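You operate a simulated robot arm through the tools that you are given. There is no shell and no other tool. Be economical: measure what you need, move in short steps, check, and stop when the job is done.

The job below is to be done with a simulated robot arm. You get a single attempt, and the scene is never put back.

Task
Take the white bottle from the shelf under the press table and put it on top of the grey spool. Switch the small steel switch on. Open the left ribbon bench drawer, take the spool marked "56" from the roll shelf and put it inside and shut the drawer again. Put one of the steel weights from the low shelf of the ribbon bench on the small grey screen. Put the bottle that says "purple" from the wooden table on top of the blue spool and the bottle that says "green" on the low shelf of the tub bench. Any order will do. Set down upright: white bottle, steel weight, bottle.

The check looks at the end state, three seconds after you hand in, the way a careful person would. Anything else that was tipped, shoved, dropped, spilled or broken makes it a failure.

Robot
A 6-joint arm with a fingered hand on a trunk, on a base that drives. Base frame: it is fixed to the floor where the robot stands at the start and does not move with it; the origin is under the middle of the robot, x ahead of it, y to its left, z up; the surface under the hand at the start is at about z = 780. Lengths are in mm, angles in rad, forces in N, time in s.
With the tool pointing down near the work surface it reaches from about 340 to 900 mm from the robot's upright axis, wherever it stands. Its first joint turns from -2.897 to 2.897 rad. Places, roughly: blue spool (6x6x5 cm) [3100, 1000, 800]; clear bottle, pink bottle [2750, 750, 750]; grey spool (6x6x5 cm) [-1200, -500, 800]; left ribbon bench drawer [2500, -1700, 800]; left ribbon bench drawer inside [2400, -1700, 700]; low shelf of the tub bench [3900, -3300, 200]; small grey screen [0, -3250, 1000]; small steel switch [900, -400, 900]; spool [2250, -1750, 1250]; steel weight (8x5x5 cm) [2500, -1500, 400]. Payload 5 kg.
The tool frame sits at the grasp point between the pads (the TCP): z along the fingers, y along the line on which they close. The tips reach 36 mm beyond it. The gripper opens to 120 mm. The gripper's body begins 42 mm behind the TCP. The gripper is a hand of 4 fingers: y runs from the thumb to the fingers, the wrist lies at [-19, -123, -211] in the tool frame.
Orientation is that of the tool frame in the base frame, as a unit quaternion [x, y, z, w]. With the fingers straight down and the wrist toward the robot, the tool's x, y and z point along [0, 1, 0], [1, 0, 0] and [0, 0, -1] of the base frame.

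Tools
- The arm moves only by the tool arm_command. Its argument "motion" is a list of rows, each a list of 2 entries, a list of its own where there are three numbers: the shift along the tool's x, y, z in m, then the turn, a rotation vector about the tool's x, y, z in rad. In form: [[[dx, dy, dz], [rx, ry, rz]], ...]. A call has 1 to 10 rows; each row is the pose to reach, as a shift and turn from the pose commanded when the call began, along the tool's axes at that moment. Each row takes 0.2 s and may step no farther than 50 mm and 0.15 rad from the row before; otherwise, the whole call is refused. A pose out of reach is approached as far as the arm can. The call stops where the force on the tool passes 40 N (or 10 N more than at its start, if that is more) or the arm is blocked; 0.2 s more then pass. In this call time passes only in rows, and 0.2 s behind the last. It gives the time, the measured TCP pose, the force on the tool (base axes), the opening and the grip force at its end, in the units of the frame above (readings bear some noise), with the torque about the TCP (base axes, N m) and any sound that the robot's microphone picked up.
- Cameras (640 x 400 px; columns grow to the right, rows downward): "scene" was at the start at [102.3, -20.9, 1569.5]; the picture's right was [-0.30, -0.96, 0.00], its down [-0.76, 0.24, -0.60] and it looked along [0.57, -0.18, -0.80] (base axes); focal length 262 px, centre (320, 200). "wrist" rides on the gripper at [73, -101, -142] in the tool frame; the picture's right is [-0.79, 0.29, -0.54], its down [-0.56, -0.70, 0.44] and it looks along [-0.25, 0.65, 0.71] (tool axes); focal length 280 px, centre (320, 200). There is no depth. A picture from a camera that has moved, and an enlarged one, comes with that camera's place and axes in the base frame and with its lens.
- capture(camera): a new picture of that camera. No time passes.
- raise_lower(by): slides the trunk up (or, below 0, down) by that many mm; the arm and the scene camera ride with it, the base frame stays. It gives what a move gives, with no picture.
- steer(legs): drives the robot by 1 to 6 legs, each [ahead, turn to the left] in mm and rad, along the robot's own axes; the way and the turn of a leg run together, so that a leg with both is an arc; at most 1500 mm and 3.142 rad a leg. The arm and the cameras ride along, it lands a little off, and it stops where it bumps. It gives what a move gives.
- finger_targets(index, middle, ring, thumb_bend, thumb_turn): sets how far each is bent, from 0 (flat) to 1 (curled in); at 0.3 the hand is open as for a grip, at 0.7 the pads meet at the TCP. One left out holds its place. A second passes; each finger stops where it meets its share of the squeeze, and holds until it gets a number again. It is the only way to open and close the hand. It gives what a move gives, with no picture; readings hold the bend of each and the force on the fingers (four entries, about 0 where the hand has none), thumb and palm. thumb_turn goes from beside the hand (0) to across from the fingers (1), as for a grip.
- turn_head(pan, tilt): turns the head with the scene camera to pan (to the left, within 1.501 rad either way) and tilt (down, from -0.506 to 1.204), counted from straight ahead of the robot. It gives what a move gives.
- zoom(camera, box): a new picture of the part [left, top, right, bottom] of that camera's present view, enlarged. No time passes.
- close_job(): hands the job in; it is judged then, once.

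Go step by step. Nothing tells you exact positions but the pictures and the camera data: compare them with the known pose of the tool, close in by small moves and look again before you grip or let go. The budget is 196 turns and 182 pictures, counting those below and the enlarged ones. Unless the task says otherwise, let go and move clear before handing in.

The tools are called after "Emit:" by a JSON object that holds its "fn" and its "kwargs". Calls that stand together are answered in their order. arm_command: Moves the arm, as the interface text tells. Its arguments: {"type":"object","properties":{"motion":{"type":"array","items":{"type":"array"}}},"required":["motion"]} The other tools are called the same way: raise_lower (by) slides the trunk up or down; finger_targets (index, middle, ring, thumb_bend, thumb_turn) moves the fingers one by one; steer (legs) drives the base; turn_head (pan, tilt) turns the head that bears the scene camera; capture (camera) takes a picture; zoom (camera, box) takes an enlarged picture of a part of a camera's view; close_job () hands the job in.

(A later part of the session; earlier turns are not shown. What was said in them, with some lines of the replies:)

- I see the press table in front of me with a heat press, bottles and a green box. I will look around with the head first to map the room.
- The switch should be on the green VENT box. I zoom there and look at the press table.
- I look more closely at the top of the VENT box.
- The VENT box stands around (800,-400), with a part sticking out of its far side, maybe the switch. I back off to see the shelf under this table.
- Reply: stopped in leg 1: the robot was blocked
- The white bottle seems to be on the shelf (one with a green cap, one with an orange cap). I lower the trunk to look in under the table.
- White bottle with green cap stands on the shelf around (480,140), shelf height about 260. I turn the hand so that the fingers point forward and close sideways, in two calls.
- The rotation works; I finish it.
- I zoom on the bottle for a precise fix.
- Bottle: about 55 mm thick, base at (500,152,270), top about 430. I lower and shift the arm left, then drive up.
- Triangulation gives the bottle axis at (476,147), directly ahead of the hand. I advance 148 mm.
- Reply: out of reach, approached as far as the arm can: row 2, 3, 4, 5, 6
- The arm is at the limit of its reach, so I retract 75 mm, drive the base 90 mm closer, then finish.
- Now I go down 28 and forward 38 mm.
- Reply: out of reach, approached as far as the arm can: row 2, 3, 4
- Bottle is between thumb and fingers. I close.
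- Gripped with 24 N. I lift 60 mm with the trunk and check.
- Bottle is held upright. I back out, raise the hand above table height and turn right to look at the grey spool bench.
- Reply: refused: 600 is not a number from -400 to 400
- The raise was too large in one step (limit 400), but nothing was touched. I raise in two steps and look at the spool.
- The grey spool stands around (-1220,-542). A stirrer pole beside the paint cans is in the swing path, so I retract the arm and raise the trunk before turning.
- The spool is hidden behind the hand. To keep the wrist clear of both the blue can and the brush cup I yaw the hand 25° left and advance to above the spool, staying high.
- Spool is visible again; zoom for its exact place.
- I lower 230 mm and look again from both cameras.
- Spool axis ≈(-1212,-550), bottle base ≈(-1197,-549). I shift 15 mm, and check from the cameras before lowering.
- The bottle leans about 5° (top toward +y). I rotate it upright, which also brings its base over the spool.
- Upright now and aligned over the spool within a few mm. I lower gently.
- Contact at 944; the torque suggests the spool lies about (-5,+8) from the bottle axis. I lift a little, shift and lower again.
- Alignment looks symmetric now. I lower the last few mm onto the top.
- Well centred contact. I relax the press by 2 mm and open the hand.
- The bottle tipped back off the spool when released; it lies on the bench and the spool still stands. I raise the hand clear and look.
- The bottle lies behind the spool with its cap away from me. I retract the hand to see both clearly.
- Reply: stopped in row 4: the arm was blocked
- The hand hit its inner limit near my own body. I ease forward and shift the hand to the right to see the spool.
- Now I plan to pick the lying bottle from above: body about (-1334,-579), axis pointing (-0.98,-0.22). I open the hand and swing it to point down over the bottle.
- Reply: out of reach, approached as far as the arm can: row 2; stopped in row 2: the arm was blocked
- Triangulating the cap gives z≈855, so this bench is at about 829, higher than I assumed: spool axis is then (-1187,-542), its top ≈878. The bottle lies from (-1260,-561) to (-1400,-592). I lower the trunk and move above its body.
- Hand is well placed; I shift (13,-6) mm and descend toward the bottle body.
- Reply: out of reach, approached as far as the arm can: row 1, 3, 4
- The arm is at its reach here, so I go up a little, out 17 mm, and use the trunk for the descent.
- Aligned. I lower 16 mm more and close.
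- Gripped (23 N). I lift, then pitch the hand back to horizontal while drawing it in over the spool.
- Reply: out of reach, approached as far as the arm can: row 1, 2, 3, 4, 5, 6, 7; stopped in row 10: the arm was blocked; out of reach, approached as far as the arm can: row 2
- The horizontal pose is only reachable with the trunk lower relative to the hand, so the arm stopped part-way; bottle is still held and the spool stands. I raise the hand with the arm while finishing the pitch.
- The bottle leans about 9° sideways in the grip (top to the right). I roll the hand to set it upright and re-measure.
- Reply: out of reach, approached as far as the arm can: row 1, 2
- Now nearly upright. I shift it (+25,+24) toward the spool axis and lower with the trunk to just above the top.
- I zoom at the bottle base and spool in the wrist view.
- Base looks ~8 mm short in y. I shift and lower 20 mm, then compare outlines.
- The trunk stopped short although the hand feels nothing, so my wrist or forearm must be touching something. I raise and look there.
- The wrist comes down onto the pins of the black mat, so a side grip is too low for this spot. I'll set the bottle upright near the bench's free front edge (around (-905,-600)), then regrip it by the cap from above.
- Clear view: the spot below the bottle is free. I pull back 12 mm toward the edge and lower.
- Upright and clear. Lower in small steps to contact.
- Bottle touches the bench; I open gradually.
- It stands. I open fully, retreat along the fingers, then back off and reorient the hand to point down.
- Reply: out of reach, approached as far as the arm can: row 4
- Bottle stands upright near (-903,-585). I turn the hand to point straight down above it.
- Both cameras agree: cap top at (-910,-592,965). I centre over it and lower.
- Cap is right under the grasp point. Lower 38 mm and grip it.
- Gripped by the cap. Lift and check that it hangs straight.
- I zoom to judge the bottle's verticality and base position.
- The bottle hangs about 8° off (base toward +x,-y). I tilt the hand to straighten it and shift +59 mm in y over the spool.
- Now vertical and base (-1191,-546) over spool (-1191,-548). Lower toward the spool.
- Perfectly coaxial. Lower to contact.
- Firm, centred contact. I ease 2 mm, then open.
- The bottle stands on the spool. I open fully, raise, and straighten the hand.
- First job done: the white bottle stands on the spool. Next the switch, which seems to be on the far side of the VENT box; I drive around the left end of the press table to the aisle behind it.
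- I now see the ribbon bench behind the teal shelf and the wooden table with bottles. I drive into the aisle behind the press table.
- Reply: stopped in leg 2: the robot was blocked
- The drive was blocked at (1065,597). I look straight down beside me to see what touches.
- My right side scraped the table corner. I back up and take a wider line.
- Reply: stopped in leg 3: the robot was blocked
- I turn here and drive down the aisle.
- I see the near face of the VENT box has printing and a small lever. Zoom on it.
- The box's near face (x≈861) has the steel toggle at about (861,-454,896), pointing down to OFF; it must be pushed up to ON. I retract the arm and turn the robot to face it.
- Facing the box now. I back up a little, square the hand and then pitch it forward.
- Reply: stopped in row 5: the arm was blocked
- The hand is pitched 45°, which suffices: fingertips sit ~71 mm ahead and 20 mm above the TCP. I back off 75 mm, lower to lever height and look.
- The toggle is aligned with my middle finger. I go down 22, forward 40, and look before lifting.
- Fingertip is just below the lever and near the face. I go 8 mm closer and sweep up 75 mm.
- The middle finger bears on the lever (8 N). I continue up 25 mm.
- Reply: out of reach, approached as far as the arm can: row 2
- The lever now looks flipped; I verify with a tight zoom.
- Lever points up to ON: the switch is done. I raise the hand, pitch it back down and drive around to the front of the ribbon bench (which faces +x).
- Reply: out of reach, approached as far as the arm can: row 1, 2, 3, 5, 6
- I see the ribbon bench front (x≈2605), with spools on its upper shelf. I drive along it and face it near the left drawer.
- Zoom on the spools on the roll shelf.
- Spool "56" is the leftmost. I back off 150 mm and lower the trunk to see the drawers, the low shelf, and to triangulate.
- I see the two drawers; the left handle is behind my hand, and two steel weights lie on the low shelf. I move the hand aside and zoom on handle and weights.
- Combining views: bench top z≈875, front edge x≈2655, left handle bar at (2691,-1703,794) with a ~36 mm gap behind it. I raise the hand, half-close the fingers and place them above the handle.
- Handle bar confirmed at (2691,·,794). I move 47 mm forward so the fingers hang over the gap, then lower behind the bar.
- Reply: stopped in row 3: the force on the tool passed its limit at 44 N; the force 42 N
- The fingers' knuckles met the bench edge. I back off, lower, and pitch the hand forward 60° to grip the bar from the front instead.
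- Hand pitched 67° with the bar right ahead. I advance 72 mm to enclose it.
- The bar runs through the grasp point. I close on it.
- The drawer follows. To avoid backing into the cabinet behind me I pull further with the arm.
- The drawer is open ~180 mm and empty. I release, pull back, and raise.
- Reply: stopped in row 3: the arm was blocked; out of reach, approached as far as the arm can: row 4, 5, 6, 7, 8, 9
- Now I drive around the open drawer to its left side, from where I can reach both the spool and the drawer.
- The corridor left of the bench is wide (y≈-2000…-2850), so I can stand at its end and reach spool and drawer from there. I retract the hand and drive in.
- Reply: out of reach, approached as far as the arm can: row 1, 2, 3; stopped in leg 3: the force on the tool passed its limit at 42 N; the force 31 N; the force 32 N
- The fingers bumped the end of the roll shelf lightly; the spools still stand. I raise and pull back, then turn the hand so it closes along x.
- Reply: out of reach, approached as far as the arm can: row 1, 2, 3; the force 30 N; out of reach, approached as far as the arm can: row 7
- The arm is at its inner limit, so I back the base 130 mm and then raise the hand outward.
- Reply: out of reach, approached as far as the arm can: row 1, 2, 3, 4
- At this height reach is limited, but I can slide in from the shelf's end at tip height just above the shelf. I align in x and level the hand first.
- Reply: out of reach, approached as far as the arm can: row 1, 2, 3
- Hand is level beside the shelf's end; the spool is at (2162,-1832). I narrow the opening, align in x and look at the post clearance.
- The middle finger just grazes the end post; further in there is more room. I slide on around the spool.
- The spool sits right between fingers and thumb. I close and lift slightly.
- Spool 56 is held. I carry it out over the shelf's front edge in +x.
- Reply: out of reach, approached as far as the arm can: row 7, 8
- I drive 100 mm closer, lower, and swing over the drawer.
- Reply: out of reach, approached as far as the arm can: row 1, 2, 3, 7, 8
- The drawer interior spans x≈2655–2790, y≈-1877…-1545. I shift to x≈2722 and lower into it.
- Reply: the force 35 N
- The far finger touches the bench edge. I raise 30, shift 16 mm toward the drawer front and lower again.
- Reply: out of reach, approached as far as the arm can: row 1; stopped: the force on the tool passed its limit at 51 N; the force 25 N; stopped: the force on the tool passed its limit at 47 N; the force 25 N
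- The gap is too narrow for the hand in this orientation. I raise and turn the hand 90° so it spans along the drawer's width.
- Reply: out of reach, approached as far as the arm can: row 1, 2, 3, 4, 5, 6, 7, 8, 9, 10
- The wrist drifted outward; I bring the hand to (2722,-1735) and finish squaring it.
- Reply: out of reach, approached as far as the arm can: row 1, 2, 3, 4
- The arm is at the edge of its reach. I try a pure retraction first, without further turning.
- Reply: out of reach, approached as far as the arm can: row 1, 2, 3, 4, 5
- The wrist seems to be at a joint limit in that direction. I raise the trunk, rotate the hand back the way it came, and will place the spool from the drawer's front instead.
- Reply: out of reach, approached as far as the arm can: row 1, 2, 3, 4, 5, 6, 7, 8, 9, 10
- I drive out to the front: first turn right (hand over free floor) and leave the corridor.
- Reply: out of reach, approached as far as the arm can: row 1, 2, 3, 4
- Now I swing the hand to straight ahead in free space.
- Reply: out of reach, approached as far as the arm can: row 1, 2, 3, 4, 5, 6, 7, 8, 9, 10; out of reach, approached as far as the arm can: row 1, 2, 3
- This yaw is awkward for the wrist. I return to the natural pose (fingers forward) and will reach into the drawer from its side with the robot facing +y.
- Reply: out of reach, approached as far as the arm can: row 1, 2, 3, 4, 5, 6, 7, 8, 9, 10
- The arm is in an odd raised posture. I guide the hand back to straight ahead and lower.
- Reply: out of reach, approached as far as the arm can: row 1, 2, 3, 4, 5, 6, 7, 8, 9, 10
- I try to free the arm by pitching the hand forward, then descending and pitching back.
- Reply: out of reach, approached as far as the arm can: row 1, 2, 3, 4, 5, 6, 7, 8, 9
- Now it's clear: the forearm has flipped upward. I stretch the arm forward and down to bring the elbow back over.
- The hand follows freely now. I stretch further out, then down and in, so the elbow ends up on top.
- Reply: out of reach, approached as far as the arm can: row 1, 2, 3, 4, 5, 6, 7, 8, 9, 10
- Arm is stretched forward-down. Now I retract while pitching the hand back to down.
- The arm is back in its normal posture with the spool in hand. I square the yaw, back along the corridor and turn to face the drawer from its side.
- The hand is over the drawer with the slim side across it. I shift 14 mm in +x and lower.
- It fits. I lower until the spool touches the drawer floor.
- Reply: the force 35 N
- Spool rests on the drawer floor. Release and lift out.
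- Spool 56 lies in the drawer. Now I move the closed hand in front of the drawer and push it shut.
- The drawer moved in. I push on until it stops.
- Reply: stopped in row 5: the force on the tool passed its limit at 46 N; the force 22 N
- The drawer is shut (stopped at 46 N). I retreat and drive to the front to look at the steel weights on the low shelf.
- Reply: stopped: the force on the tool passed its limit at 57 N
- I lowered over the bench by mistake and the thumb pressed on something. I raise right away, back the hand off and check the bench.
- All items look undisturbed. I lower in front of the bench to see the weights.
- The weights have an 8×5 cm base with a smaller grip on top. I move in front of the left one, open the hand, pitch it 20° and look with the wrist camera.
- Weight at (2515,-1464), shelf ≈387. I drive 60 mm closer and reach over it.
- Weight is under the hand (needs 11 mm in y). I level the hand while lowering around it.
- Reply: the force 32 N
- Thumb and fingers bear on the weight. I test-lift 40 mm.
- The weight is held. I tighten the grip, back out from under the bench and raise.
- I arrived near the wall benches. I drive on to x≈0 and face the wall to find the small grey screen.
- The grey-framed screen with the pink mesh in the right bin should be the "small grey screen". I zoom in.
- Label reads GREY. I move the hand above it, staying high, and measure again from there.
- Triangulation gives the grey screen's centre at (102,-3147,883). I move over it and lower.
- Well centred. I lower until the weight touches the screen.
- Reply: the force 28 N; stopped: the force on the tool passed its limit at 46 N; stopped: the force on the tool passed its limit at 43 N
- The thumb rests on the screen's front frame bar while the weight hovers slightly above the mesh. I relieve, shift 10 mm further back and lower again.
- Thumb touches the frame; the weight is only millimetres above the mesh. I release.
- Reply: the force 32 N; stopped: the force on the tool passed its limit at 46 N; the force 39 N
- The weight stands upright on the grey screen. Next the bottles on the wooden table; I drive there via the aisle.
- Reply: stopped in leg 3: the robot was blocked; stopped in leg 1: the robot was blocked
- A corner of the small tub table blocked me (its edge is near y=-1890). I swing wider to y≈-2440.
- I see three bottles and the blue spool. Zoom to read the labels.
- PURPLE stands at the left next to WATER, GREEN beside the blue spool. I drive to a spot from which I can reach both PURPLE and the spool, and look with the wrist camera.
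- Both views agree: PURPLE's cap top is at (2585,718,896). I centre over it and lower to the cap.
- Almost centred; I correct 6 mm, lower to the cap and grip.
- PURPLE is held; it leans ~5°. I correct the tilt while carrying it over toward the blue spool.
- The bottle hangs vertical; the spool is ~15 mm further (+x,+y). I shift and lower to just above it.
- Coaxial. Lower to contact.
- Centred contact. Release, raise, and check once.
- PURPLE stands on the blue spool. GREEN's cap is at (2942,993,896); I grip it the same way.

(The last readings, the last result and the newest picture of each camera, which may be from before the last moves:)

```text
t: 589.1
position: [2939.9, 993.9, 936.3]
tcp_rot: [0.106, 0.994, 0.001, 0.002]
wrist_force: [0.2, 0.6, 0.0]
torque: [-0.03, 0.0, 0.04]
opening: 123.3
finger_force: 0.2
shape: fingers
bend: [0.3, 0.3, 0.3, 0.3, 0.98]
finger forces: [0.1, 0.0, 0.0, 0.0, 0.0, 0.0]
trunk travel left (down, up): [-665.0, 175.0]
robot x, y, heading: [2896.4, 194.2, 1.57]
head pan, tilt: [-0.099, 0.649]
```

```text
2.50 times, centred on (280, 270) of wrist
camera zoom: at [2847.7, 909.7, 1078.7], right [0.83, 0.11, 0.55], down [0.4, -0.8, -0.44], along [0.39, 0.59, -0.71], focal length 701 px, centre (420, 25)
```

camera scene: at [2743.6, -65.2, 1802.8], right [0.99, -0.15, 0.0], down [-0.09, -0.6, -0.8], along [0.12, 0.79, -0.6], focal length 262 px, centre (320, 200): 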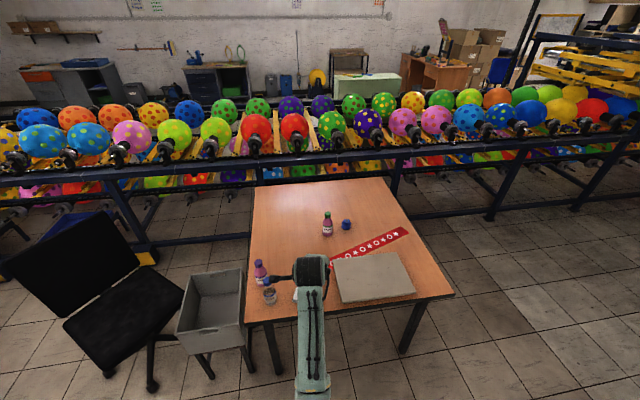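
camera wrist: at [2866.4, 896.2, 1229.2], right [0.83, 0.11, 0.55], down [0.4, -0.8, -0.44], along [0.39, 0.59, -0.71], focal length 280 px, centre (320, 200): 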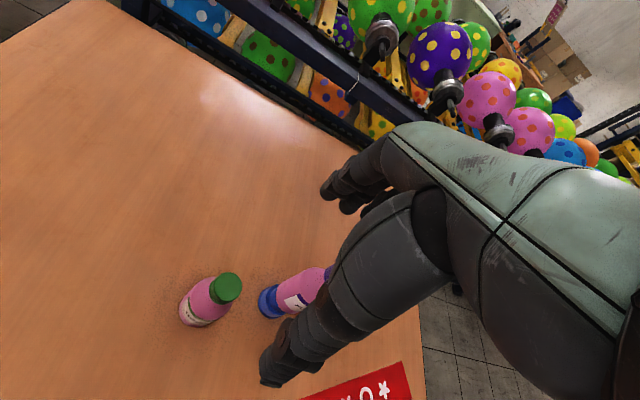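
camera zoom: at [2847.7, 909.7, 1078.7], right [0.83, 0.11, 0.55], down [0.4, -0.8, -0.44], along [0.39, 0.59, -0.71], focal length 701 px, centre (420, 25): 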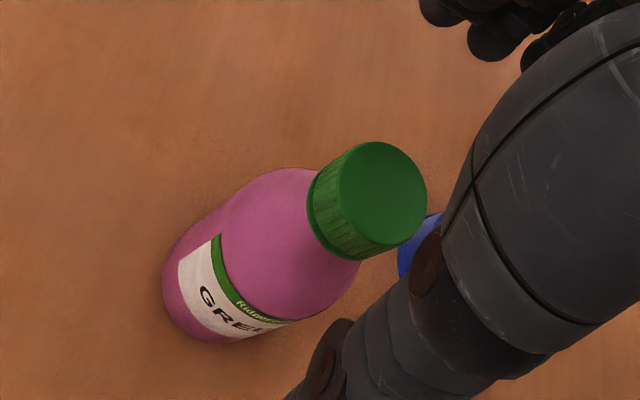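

Centred within 4 mm. Lower, grip and lift.

Emit:
{"fn": "arm_command", "kwargs": {"motion": [[[-0.0037, 0.0018, 0], [0, 0, 0]]]}}

Emit:
{"fn": "raise_lower", "kwargs": {"by": -51}}

Emit:
{"fn": "finger_targets", "kwargs": {"index": 0.8, "middle": 0.8, "ring": 0.8, "thumb_bend": 0.8}}

Emit:
{"fn": "raise_lower", "kwargs": {"by": 220}}

Emit:
{"fn": "arm_command", "kwargs": {"motion": [[[0, -0.045, 0], [-0.05, -0.0125, 0]], [[0, -0.09, 0], [-0.1, -0.025, 0]], [[0, -0.135, 0], [-0.1, -0.025, 0]]]}}

```text
t: 589.5
position: [2944.8, 994.9, 936.6]
tcp_rot: [0.106, 0.994, 0.001, 0.002]
wrist_force: [0.3, -0.8, 0.5]
torque: [-0.01, -0.01, 0.0]
opening: 123.4
finger_force: 0.0
shape: fingers
bend: [0.3, 0.3, 0.3, 0.3, 0.98]
finger forces: [0.1, 0.0, 0.0, 0.0, 0.0, 0.0]
trunk travel left (down, up): [-665.0, 175.0]
robot x, y, heading: [2896.1, 190.6, 1.572]
head pan, tilt: [-0.099, 0.649]
```

```text
t: 590.4
position: [2944.4, 994.3, 886.3]
tcp_rot: [0.106, 0.994, 0.002, 0.0]
wrist_force: [0.1, 0.6, 0.2]
torque: [-0.02, -0.02, -0.01]
opening: 123.2
finger_force: 0.2
shape: fingers
bend: [0.3, 0.3, 0.3, 0.3, 0.98]
finger forces: [0.0, 0.1, 0.0, 0.1, 0.0, 0.1]
trunk travel left (down, up): [-614.0, 226.0]
robot x, y, heading: [2897.3, 193.3, 1.577]
head pan, tilt: [-0.099, 0.649]
```

```text
t: 591.4
position: [2945.4, 994.8, 887.3]
tcp_rot: [0.106, 0.994, 0.002, 0.002]
wrist_force: [1.4, 0.4, 2.1]
torque: [0.14, -0.12, 0.0]
opening: 27.9
finger_force: 21.2
shape: fingers
bend: [0.61, 0.66, 0.8, 0.66, 0.94]
finger forces: [11.4, 11.7, 0.0, 0.1, 19.7, 0.0]
trunk travel left (down, up): [-614.0, 226.0]
robot x, y, heading: [2899.4, 190.8, 1.569]
head pan, tilt: [-0.099, 0.649]
```

```text
t: 593.8
position: [2945.1, 994.7, 1104.8]
tcp_rot: [0.107, 0.994, 0.001, 0.002]
wrist_force: [0.8, -0.5, -2.4]
torque: [0.01, -0.02, -0.01]
opening: 27.6
finger_force: 20.4
shape: fingers
bend: [0.59, 0.67, 0.8, 0.68, 0.94]
finger forces: [11.0, 10.7, 0.0, 0.0, 18.6, 0.0]
trunk travel left (down, up): [-834.0, 6.0]
robot x, y, heading: [2899.8, 190.8, 1.575]
head pan, tilt: [-0.099, 0.649]
```

```text
t: 594.6
position: [2917.2, 859.4, 1104.9]
tcp_rot: [0.105, 0.993, 0.05, 0.019]
wrist_force: [-0.8, -0.5, -1.4]
torque: [-0.01, 0.0, -0.02]
opening: 27.7
finger_force: 20.9
shape: fingers
bend: [0.59, 0.67, 0.8, 0.68, 0.94]
finger forces: [11.2, 10.7, 0.0, 0.0, 18.9, 0.0]
trunk travel left (down, up): [-834.0, 6.0]
robot x, y, heading: [2899.1, 191.3, 1.576]
head pan, tilt: [-0.099, 0.649]
```

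GREEN is in hand. I drive to the tub bench.

Emit:
{"fn": "steer", "kwargs": {"legs": [[-200, 0], [0, -1.576], [400, 0], [0, -1.571], [1500, 0], [760, 0]]}}

Emit:
{"fn": "raise_lower", "kwargs": {"by": -400}}

Emit:
{"fn": "turn_head", "kwargs": {"pan": 0.1, "tilt": 0.6}}

Emit:
{"fn": "capture", "kwargs": {"camera": "scene"}}

```text
t: 619.4
position: [3282.7, -2919.8, 1104.7]
tcp_rot: [0.992, -0.111, -0.02, 0.049]
wrist_force: [-0.1, -0.6, -3.2]
torque: [0.01, 0.04, 0.0]
opening: 26.9
finger_force: 19.7
shape: fingers
bend: [0.59, 0.67, 0.8, 0.69, 0.94]
finger forces: [11.5, 10.5, 0.0, 0.1, 18.4, 0.0]
trunk travel left (down, up): [-834.0, 6.0]
robot x, y, heading: [3312.3, -2255.1, -1.58]
head pan, tilt: [-0.099, 0.649]
```

```text
t: 621.5
position: [3285.2, -2924.2, 904.4]
tcp_rot: [0.991, -0.111, -0.018, 0.067]
wrist_force: [2.8, 3.2, 15.3]
torque: [0.14, -0.12, 0.03]
opening: 27.2
finger_force: 27.9
shape: fingers
bend: [0.58, 0.71, 0.8, 0.71, 0.92]
finger forces: [14.5, 12.2, 0.0, 0.1, 29.0, 0.0]
trunk travel left (down, up): [-620.0, 220.0]
robot x, y, heading: [3311.2, -2250.1, -1.574]
head pan, tilt: [-0.099, 0.649]
stopped: the force on the tool passed its limit at 51 N (the readings are from after the stop); the commanded pose is now the measured one
```

```text
t: 622.2
position: [3284.3, -2923.5, 904.6]
tcp_rot: [0.992, -0.111, -0.018, 0.065]
wrist_force: [2.0, 1.5, 15.3]
torque: [-0.16, -0.06, 0.05]
opening: 27.3
finger_force: 27.1
shape: fingers
bend: [0.58, 0.71, 0.8, 0.71, 0.92]
finger forces: [15.8, 11.3, 0.0, 0.1, 25.7, 0.0]
trunk travel left (down, up): [-620.0, 220.0]
robot x, y, heading: [3308.7, -2251.1, -1.58]
head pan, tilt: [0.099, 0.6]
```

```text
5 pictures are left
camera scene: at [3318.7, -2365.1, 1624.5], right [-1.0, -0.09, 0.0], down [-0.05, 0.56, -0.83], along [0.08, -0.82, -0.56], focal length 262 px, centre (320, 200)
```

scene: 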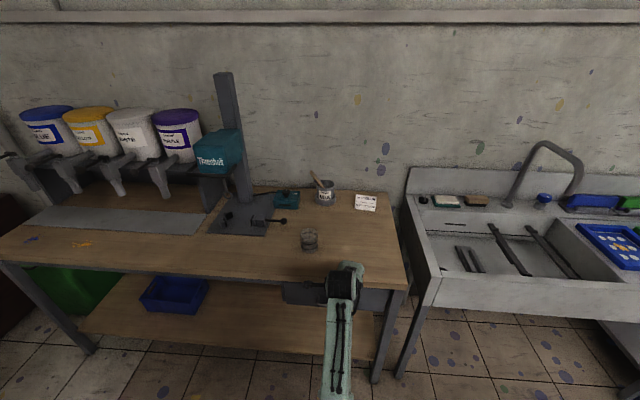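

I had lowered onto something at the bench front (bottle still held). I raise and move to x≈3740, in front of the free part of the low shelf right of the blue tray.

Emit:
{"fn": "raise_lower", "kwargs": {"by": 180}}

Emit:
{"fn": "steer", "kwargs": {"legs": [[0, 1.58], [430, 0], [0, -1.571]]}}

Emit:
{"fn": "raise_lower", "kwargs": {"by": -380}}

Emit:
{"fn": "raise_lower", "kwargs": {"by": -310}}

Emit:
{"fn": "capture", "kwargs": {"camera": "wrist"}}

```text
t: 624.2
position: [3283.4, -2923.7, 1080.3]
tcp_rot: [0.992, -0.111, -0.017, 0.062]
wrist_force: [0.1, 0.2, -2.0]
torque: [0.02, -0.01, 0.0]
opening: 27.1
finger_force: 21.5
shape: fingers
bend: [0.58, 0.71, 0.8, 0.71, 0.92]
finger forces: [13.6, 9.6, 0.0, 0.1, 19.8, 0.0]
trunk travel left (down, up): [-800.0, 40.0]
robot x, y, heading: [3307.3, -2249.9, -1.579]
head pan, tilt: [0.099, 0.6]
```

```text
t: 636.3
position: [3745.2, -2902.4, 1080.7]
tcp_rot: [0.995, -0.078, -0.015, 0.063]
wrist_force: [-0.5, 0.1, -1.7]
torque: [0.05, 0.04, 0.0]
opening: 26.3
finger_force: 19.6
shape: fingers
bend: [0.58, 0.71, 0.8, 0.71, 0.92]
finger forces: [13.0, 9.1, 0.0, 0.0, 18.0, 0.0]
trunk travel left (down, up): [-800.0, 40.0]
robot x, y, heading: [3722.1, -2227.7, -1.512]
head pan, tilt: [0.099, 0.6]
```

```text
t: 639.9
position: [3744.4, -2901.8, 701.3]
tcp_rot: [0.995, -0.078, -0.016, 0.063]
wrist_force: [0.4, -0.1, -3.2]
torque: [0.01, 0.0, -0.01]
opening: 26.5
finger_force: 20.2
shape: fingers
bend: [0.58, 0.71, 0.8, 0.71, 0.92]
finger forces: [13.2, 9.0, 0.0, 0.1, 18.1, 0.0]
trunk travel left (down, up): [-420.0, 420.0]
robot x, y, heading: [3723.7, -2227.9, -1.51]
head pan, tilt: [0.099, 0.6]
```

```text
t: 643.0
position: [3744.2, -2901.4, 391.5]
tcp_rot: [0.995, -0.079, -0.015, 0.062]
wrist_force: [-0.4, -0.3, -2.9]
torque: [0.02, 0.04, 0.02]
opening: 26.4
finger_force: 20.0
shape: fingers
bend: [0.58, 0.71, 0.8, 0.71, 0.92]
finger forces: [13.2, 9.1, 0.0, 0.0, 17.9, 0.0]
trunk travel left (down, up): [-110.0, 730.0]
robot x, y, heading: [3722.3, -2226.1, -1.513]
head pan, tilt: [0.099, 0.6]
```

```text
4 pictures are left
camera wrist: at [3838.0, -2797.0, 518.3], right [-0.8, -0.09, 0.59], down [-0.46, 0.72, -0.52], along [-0.38, -0.69, -0.62], focal length 280 px, centre (320, 200)
```

wrist: 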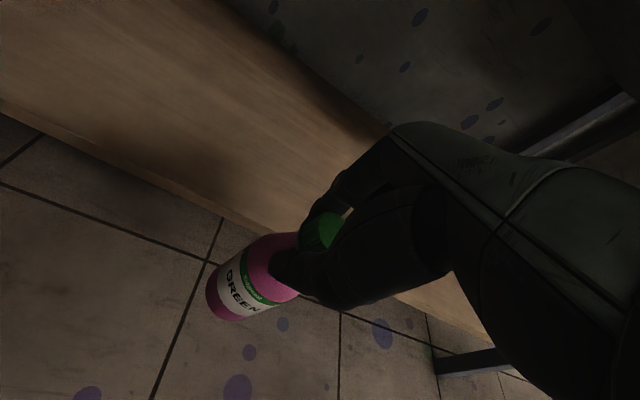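

Shelf at z≈215, its front edge at y≈-3028, and the spot is free. I straighten the bottle and bring it 75 mm inside the edge.

Emit:
{"fn": "arm_command", "kwargs": {"motion": [[[0, 0.03, 0], [-0.034, -0.021, 0]], [[0, 0.06, 0], [-0.067, -0.042, 0]], [[0.0, 0.09, 0], [-0.067, -0.042, 0]]]}}

Emit:
{"fn": "steer", "kwargs": {"legs": [[110, 0]]}}

Emit:
{"fn": "capture", "kwargs": {"camera": "wrist"}}

```text
t: 643.8
position: [3731.8, -2990.0, 402.8]
tcp_rot: [0.992, -0.08, -0.039, 0.094]
wrist_force: [-0.3, 0.9, -2.3]
torque: [0.03, 0.01, -0.01]
opening: 26.2
finger_force: 19.9
shape: fingers
bend: [0.58, 0.71, 0.8, 0.71, 0.92]
finger forces: [13.3, 9.1, 0.0, 0.0, 18.3, 0.0]
trunk travel left (down, up): [-110.0, 730.0]
robot x, y, heading: [3725.4, -2228.1, -1.513]
head pan, tilt: [0.099, 0.6]
```

```text
t: 645.1
position: [3736.9, -3100.7, 403.0]
tcp_rot: [0.992, -0.08, -0.039, 0.094]
wrist_force: [-1.0, -0.6, -2.1]
torque: [0.02, -0.02, 0.0]
opening: 26.4
finger_force: 20.2
shape: fingers
bend: [0.58, 0.71, 0.8, 0.71, 0.92]
finger forces: [13.4, 9.1, 0.1, 0.0, 18.2, 0.0]
trunk travel left (down, up): [-110.0, 730.0]
robot x, y, heading: [3729.8, -2337.9, -1.518]
head pan, tilt: [0.099, 0.6]
```

```text
3 pictures are left
camera wrist: at [3837.6, -2988.7, 518.8], right [-0.77, -0.05, 0.64], down [-0.49, 0.69, -0.53], along [-0.41, -0.72, -0.56], focal length 280 px, centre (320, 200)
```

wrist: 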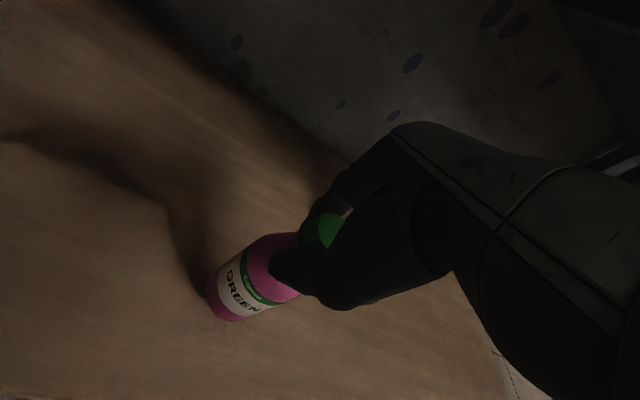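

The bottle is over the shelf. I lower to contact.

Emit:
{"fn": "raise_lower", "kwargs": {"by": -30}}

Emit:
{"fn": "raise_lower", "kwargs": {"by": -12}}

Emit:
{"fn": "raise_lower", "kwargs": {"by": -8}}

Emit:
{"fn": "raise_lower", "kwargs": {"by": -6}}

```text
t: 645.8
position: [3738.2, -3099.4, 373.2]
tcp_rot: [0.992, -0.079, -0.038, 0.094]
wrist_force: [-0.8, 0.4, -1.8]
torque: [0.03, 0.03, -0.01]
opening: 26.3
finger_force: 20.1
shape: fingers
bend: [0.58, 0.71, 0.8, 0.71, 0.92]
finger forces: [13.3, 9.2, 0.1, 0.0, 18.1, 0.0]
trunk travel left (down, up): [-80.0, 760.0]
robot x, y, heading: [3729.1, -2334.7, -1.517]
head pan, tilt: [0.099, 0.6]
```

```text
t: 646.4
position: [3737.7, -3101.5, 366.4]
tcp_rot: [0.991, -0.08, -0.038, 0.1]
wrist_force: [1.6, -2.0, 19.2]
torque: [-0.14, -0.25, 0.05]
opening: 26.3
finger_force: 26.8
shape: fingers
bend: [0.56, 0.72, 0.8, 0.72, 0.92]
finger forces: [19.6, 8.9, 0.0, 0.1, 25.1, 0.0]
trunk travel left (down, up): [-68.0, 772.0]
robot x, y, heading: [3728.3, -2342.1, -1.515]
head pan, tilt: [0.099, 0.6]
```

```text
t: 646.9
position: [3739.4, -3103.2, 366.4]
tcp_rot: [0.991, -0.079, -0.037, 0.105]
wrist_force: [1.9, 2.9, 17.7]
torque: [0.56, -0.3, 0.01]
opening: 27.0
finger_force: 33.0
shape: fingers
bend: [0.54, 0.72, 0.8, 0.73, 0.92]
finger forces: [20.4, 13.2, 0.0, 0.0, 32.2, 0.0]
trunk travel left (down, up): [-61.0, 779.0]
robot x, y, heading: [3731.1, -2336.4, -1.516]
head pan, tilt: [0.099, 0.6]
stopped: the force on the tool passed its limit at 43 N (the readings are from after the stop); the commanded pose is now the measured one
```

```text
t: 647.5
position: [3739.7, -3106.7, 364.7]
tcp_rot: [0.99, -0.079, -0.036, 0.111]
wrist_force: [0.6, 4.0, 17.9]
torque: [0.84, -0.33, 0.06]
opening: 27.1
finger_force: 35.2
shape: fingers
bend: [0.54, 0.72, 0.8, 0.73, 0.92]
finger forces: [20.8, 14.8, 0.1, 0.1, 34.7, 0.0]
trunk travel left (down, up): [-55.0, 785.0]
robot x, y, heading: [3730.3, -2336.2, -1.515]
head pan, tilt: [0.099, 0.6]
stopped: the force on the tool passed its limit at 41 N (the readings are from after the stop); the commanded pose is now the measured one
```

Standing on the shelf. I relieve the pressure and release.

Emit:
{"fn": "raise_lower", "kwargs": {"by": 11}}

Emit:
{"fn": "finger_targets", "kwargs": {"index": 0.5, "middle": 0.52, "ring": 0.5, "thumb_bend": 0.54}}

Emit:
{"fn": "capture", "kwargs": {"camera": "wrist"}}

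```text
t: 648.1
position: [3738.2, -3105.4, 369.8]
tcp_rot: [0.991, -0.079, -0.037, 0.106]
wrist_force: [0.2, 0.2, -3.0]
torque: [0.06, 0.0, 0.01]
opening: 26.4
finger_force: 23.0
shape: fingers
bend: [0.55, 0.72, 0.8, 0.72, 0.92]
finger forces: [15.5, 11.6, 0.0, 0.1, 17.4, 0.0]
trunk travel left (down, up): [-66.0, 774.0]
robot x, y, heading: [3728.6, -2334.4, -1.513]
head pan, tilt: [0.099, 0.6]
```

```text
t: 649.1
position: [3738.2, -3106.9, 372.0]
tcp_rot: [0.99, -0.079, -0.038, 0.106]
wrist_force: [0.6, -0.3, 0.2]
torque: [-0.03, 0.02, -0.02]
opening: 58.4
finger_force: 0.4
shape: fingers
bend: [0.5, 0.52, 0.5, 0.54, 0.97]
finger forces: [0.2, 0.0, 0.0, 0.1, 0.1, 0.1]
trunk travel left (down, up): [-66.0, 774.0]
robot x, y, heading: [3734.1, -2338.9, -1.516]
head pan, tilt: [0.099, 0.6]
```

```text
2 pictures are left
camera wrist: at [3838.9, -2990.9, 484.6], right [-0.77, -0.04, 0.64], down [-0.49, 0.68, -0.55], along [-0.41, -0.74, -0.54], focal length 280 px, centre (320, 200)
```

wrist: 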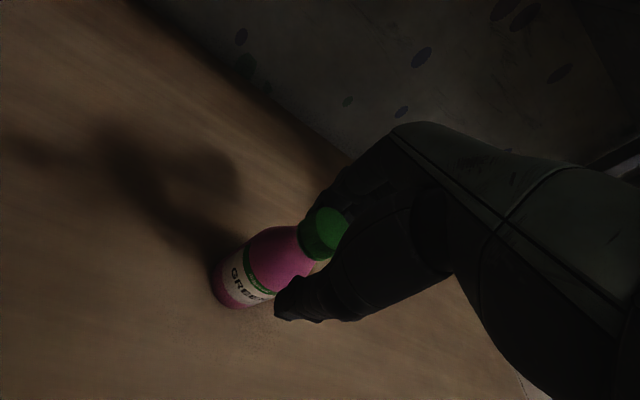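

It stands free. I open fully, rise 70 mm and back away.

Emit:
{"fn": "finger_targets", "kwargs": {"index": 0.3, "middle": 0.3, "ring": 0.3, "thumb_bend": 0.3}}

Emit:
{"fn": "raise_lower", "kwargs": {"by": 75}}

Emit:
{"fn": "steer", "kwargs": {"legs": [[-330, 0]]}}

Emit:
{"fn": "capture", "kwargs": {"camera": "scene"}}

```text
t: 650.1
position: [3739.7, -3106.1, 372.0]
tcp_rot: [0.991, -0.079, -0.036, 0.106]
wrist_force: [-0.4, -1.0, 0.4]
torque: [-0.01, 0.01, -0.01]
opening: 123.4
finger_force: 0.4
shape: fingers
bend: [0.3, 0.3, 0.3, 0.3, 0.97]
finger forces: [0.3, 0.0, 0.0, 0.1, 0.0, 0.0]
trunk travel left (down, up): [-66.0, 774.0]
robot x, y, heading: [3732.6, -2335.3, -1.51]
head pan, tilt: [0.099, 0.6]
```

```text
t: 651.2
position: [3739.2, -3104.7, 446.5]
tcp_rot: [0.99, -0.08, -0.037, 0.107]
wrist_force: [-1.0, -0.4, -1.2]
torque: [-0.03, -0.01, -0.01]
opening: 123.4
finger_force: 0.0
shape: fingers
bend: [0.3, 0.3, 0.3, 0.3, 0.97]
finger forces: [0.1, 0.0, 0.1, 0.0, 0.0, 0.0]
trunk travel left (down, up): [-141.0, 699.0]
robot x, y, heading: [3730.0, -2336.6, -1.514]
head pan, tilt: [0.099, 0.6]
```

```text
t: 653.0
position: [3709.2, -2936.4, 447.7]
tcp_rot: [0.99, -0.088, -0.038, 0.107]
wrist_force: [-0.1, 0.0, 0.6]
torque: [0.02, -0.01, 0.03]
opening: 123.6
finger_force: 0.0
shape: fingers
bend: [0.3, 0.3, 0.3, 0.3, 0.98]
finger forces: [0.1, 0.2, 0.0, 0.0, 0.0, 0.0]
trunk travel left (down, up): [-141.0, 699.0]
robot x, y, heading: [3710.7, -2169.4, -1.539]
head pan, tilt: [0.099, 0.6]
stopped in leg 1: the robot was blocked; the commanded pose is now the measured one
```

```text
1 pictures are left
camera scene: at [3726.5, -2284.0, 1145.5], right [-0.99, -0.13, 0.0], down [-0.07, 0.56, -0.83], along [0.11, -0.82, -0.56], focal length 262 px, centre (320, 200)
```

scene: 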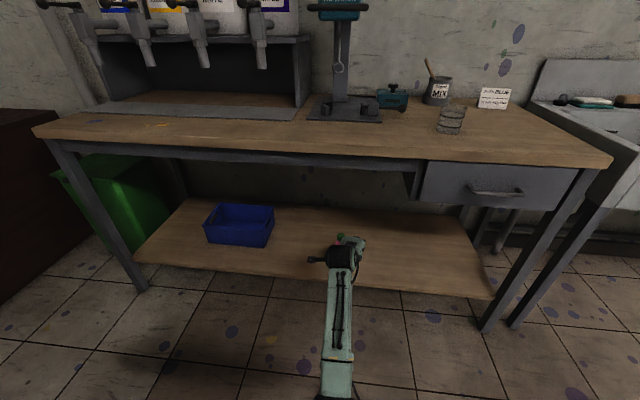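

I bumped something lightly behind, but the hand is clear. One last look at the bottle.

Emit:
{"fn": "arm_command", "kwargs": {"motion": [[[0.045, 0, 0], [0, 0, 0]], [[0.09, 0, 0], [0, 0, 0]], [[0.135, 0, 0], [0, 0, 0]]]}}

Emit:
{"fn": "zoom", "kwargs": {"camera": "scene", "box": [260, 180, 400, 280]}}

```text
t: 653.8
position: [3838.6, -2961.8, 437.6]
tcp_rot: [0.99, -0.089, -0.039, 0.106]
wrist_force: [0.8, 0.1, -0.9]
torque: [0.04, 0.03, -0.03]
opening: 123.5
finger_force: 0.1
shape: fingers
bend: [0.3, 0.3, 0.3, 0.3, 0.98]
finger forces: [0.0, 0.0, 0.0, 0.0, 0.0, 0.0]
trunk travel left (down, up): [-141.0, 699.0]
robot x, y, heading: [3714.6, -2166.1, -1.541]
head pan, tilt: [0.099, 0.6]
```

```text
4.00 times, centred on (330, 230) of scene
camera zoom: at [3726.2, -2284.4, 1145.4], right [-0.99, -0.13, 0.0], down [-0.07, 0.56, -0.82], along [0.11, -0.82, -0.57], focal length 1046 px, centre (280, 80)
```

zoom: 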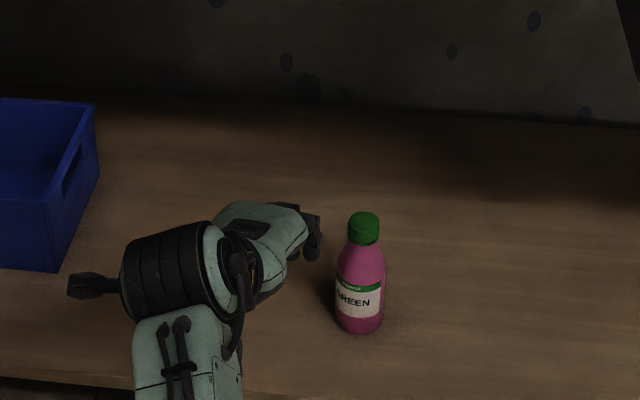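

The GREEN bottle stands upright on the low shelf of the tub bench and the hand is clear. All the jobs are finished, so I hand in.

Emit:
{"fn": "close_job", "kwargs": {}}

```text
The job is handed in.
```

I handed the job in with every part done. In the last picture of each part, the items I placed were standing where you asked.

- **White bottle:** upright on the grey spool. It fell off on the first try and I picked it up and set it back.
- **Steel switch:** up, in the ON position.
- **Spool "56":** in the left ribbon bench drawer. I pushed the drawer shut until it stopped; that last look showed only the bench edge and handle.
- **Steel weight:** upright on the small grey screen. My fingers pushed against the back wall of its bin as I let go, so the bin may have moved slightly.
- **Purple bottle:** upright on the blue spool.
- **Green bottle:** upright on the low shelf of the tub bench.

There were several bumps along the way:
- **Base:** it bumped the bench with the grey spool, the press table corner, the small tub table, and something behind me at the tub bench. One drive near the chair was also blocked, and I did not see by what.
- **Arm, hand and green bottle:** the wrist pressed on something over the black mat beside the grey spool. The hand knocked the end of the roll shelf and the front edge of the ribbon bench, and pressed on the ribbon bench top. The green bottle was set down once on something at the front of the tub bench.

I saw nothing else knocked over, but I did not look again at every spot.
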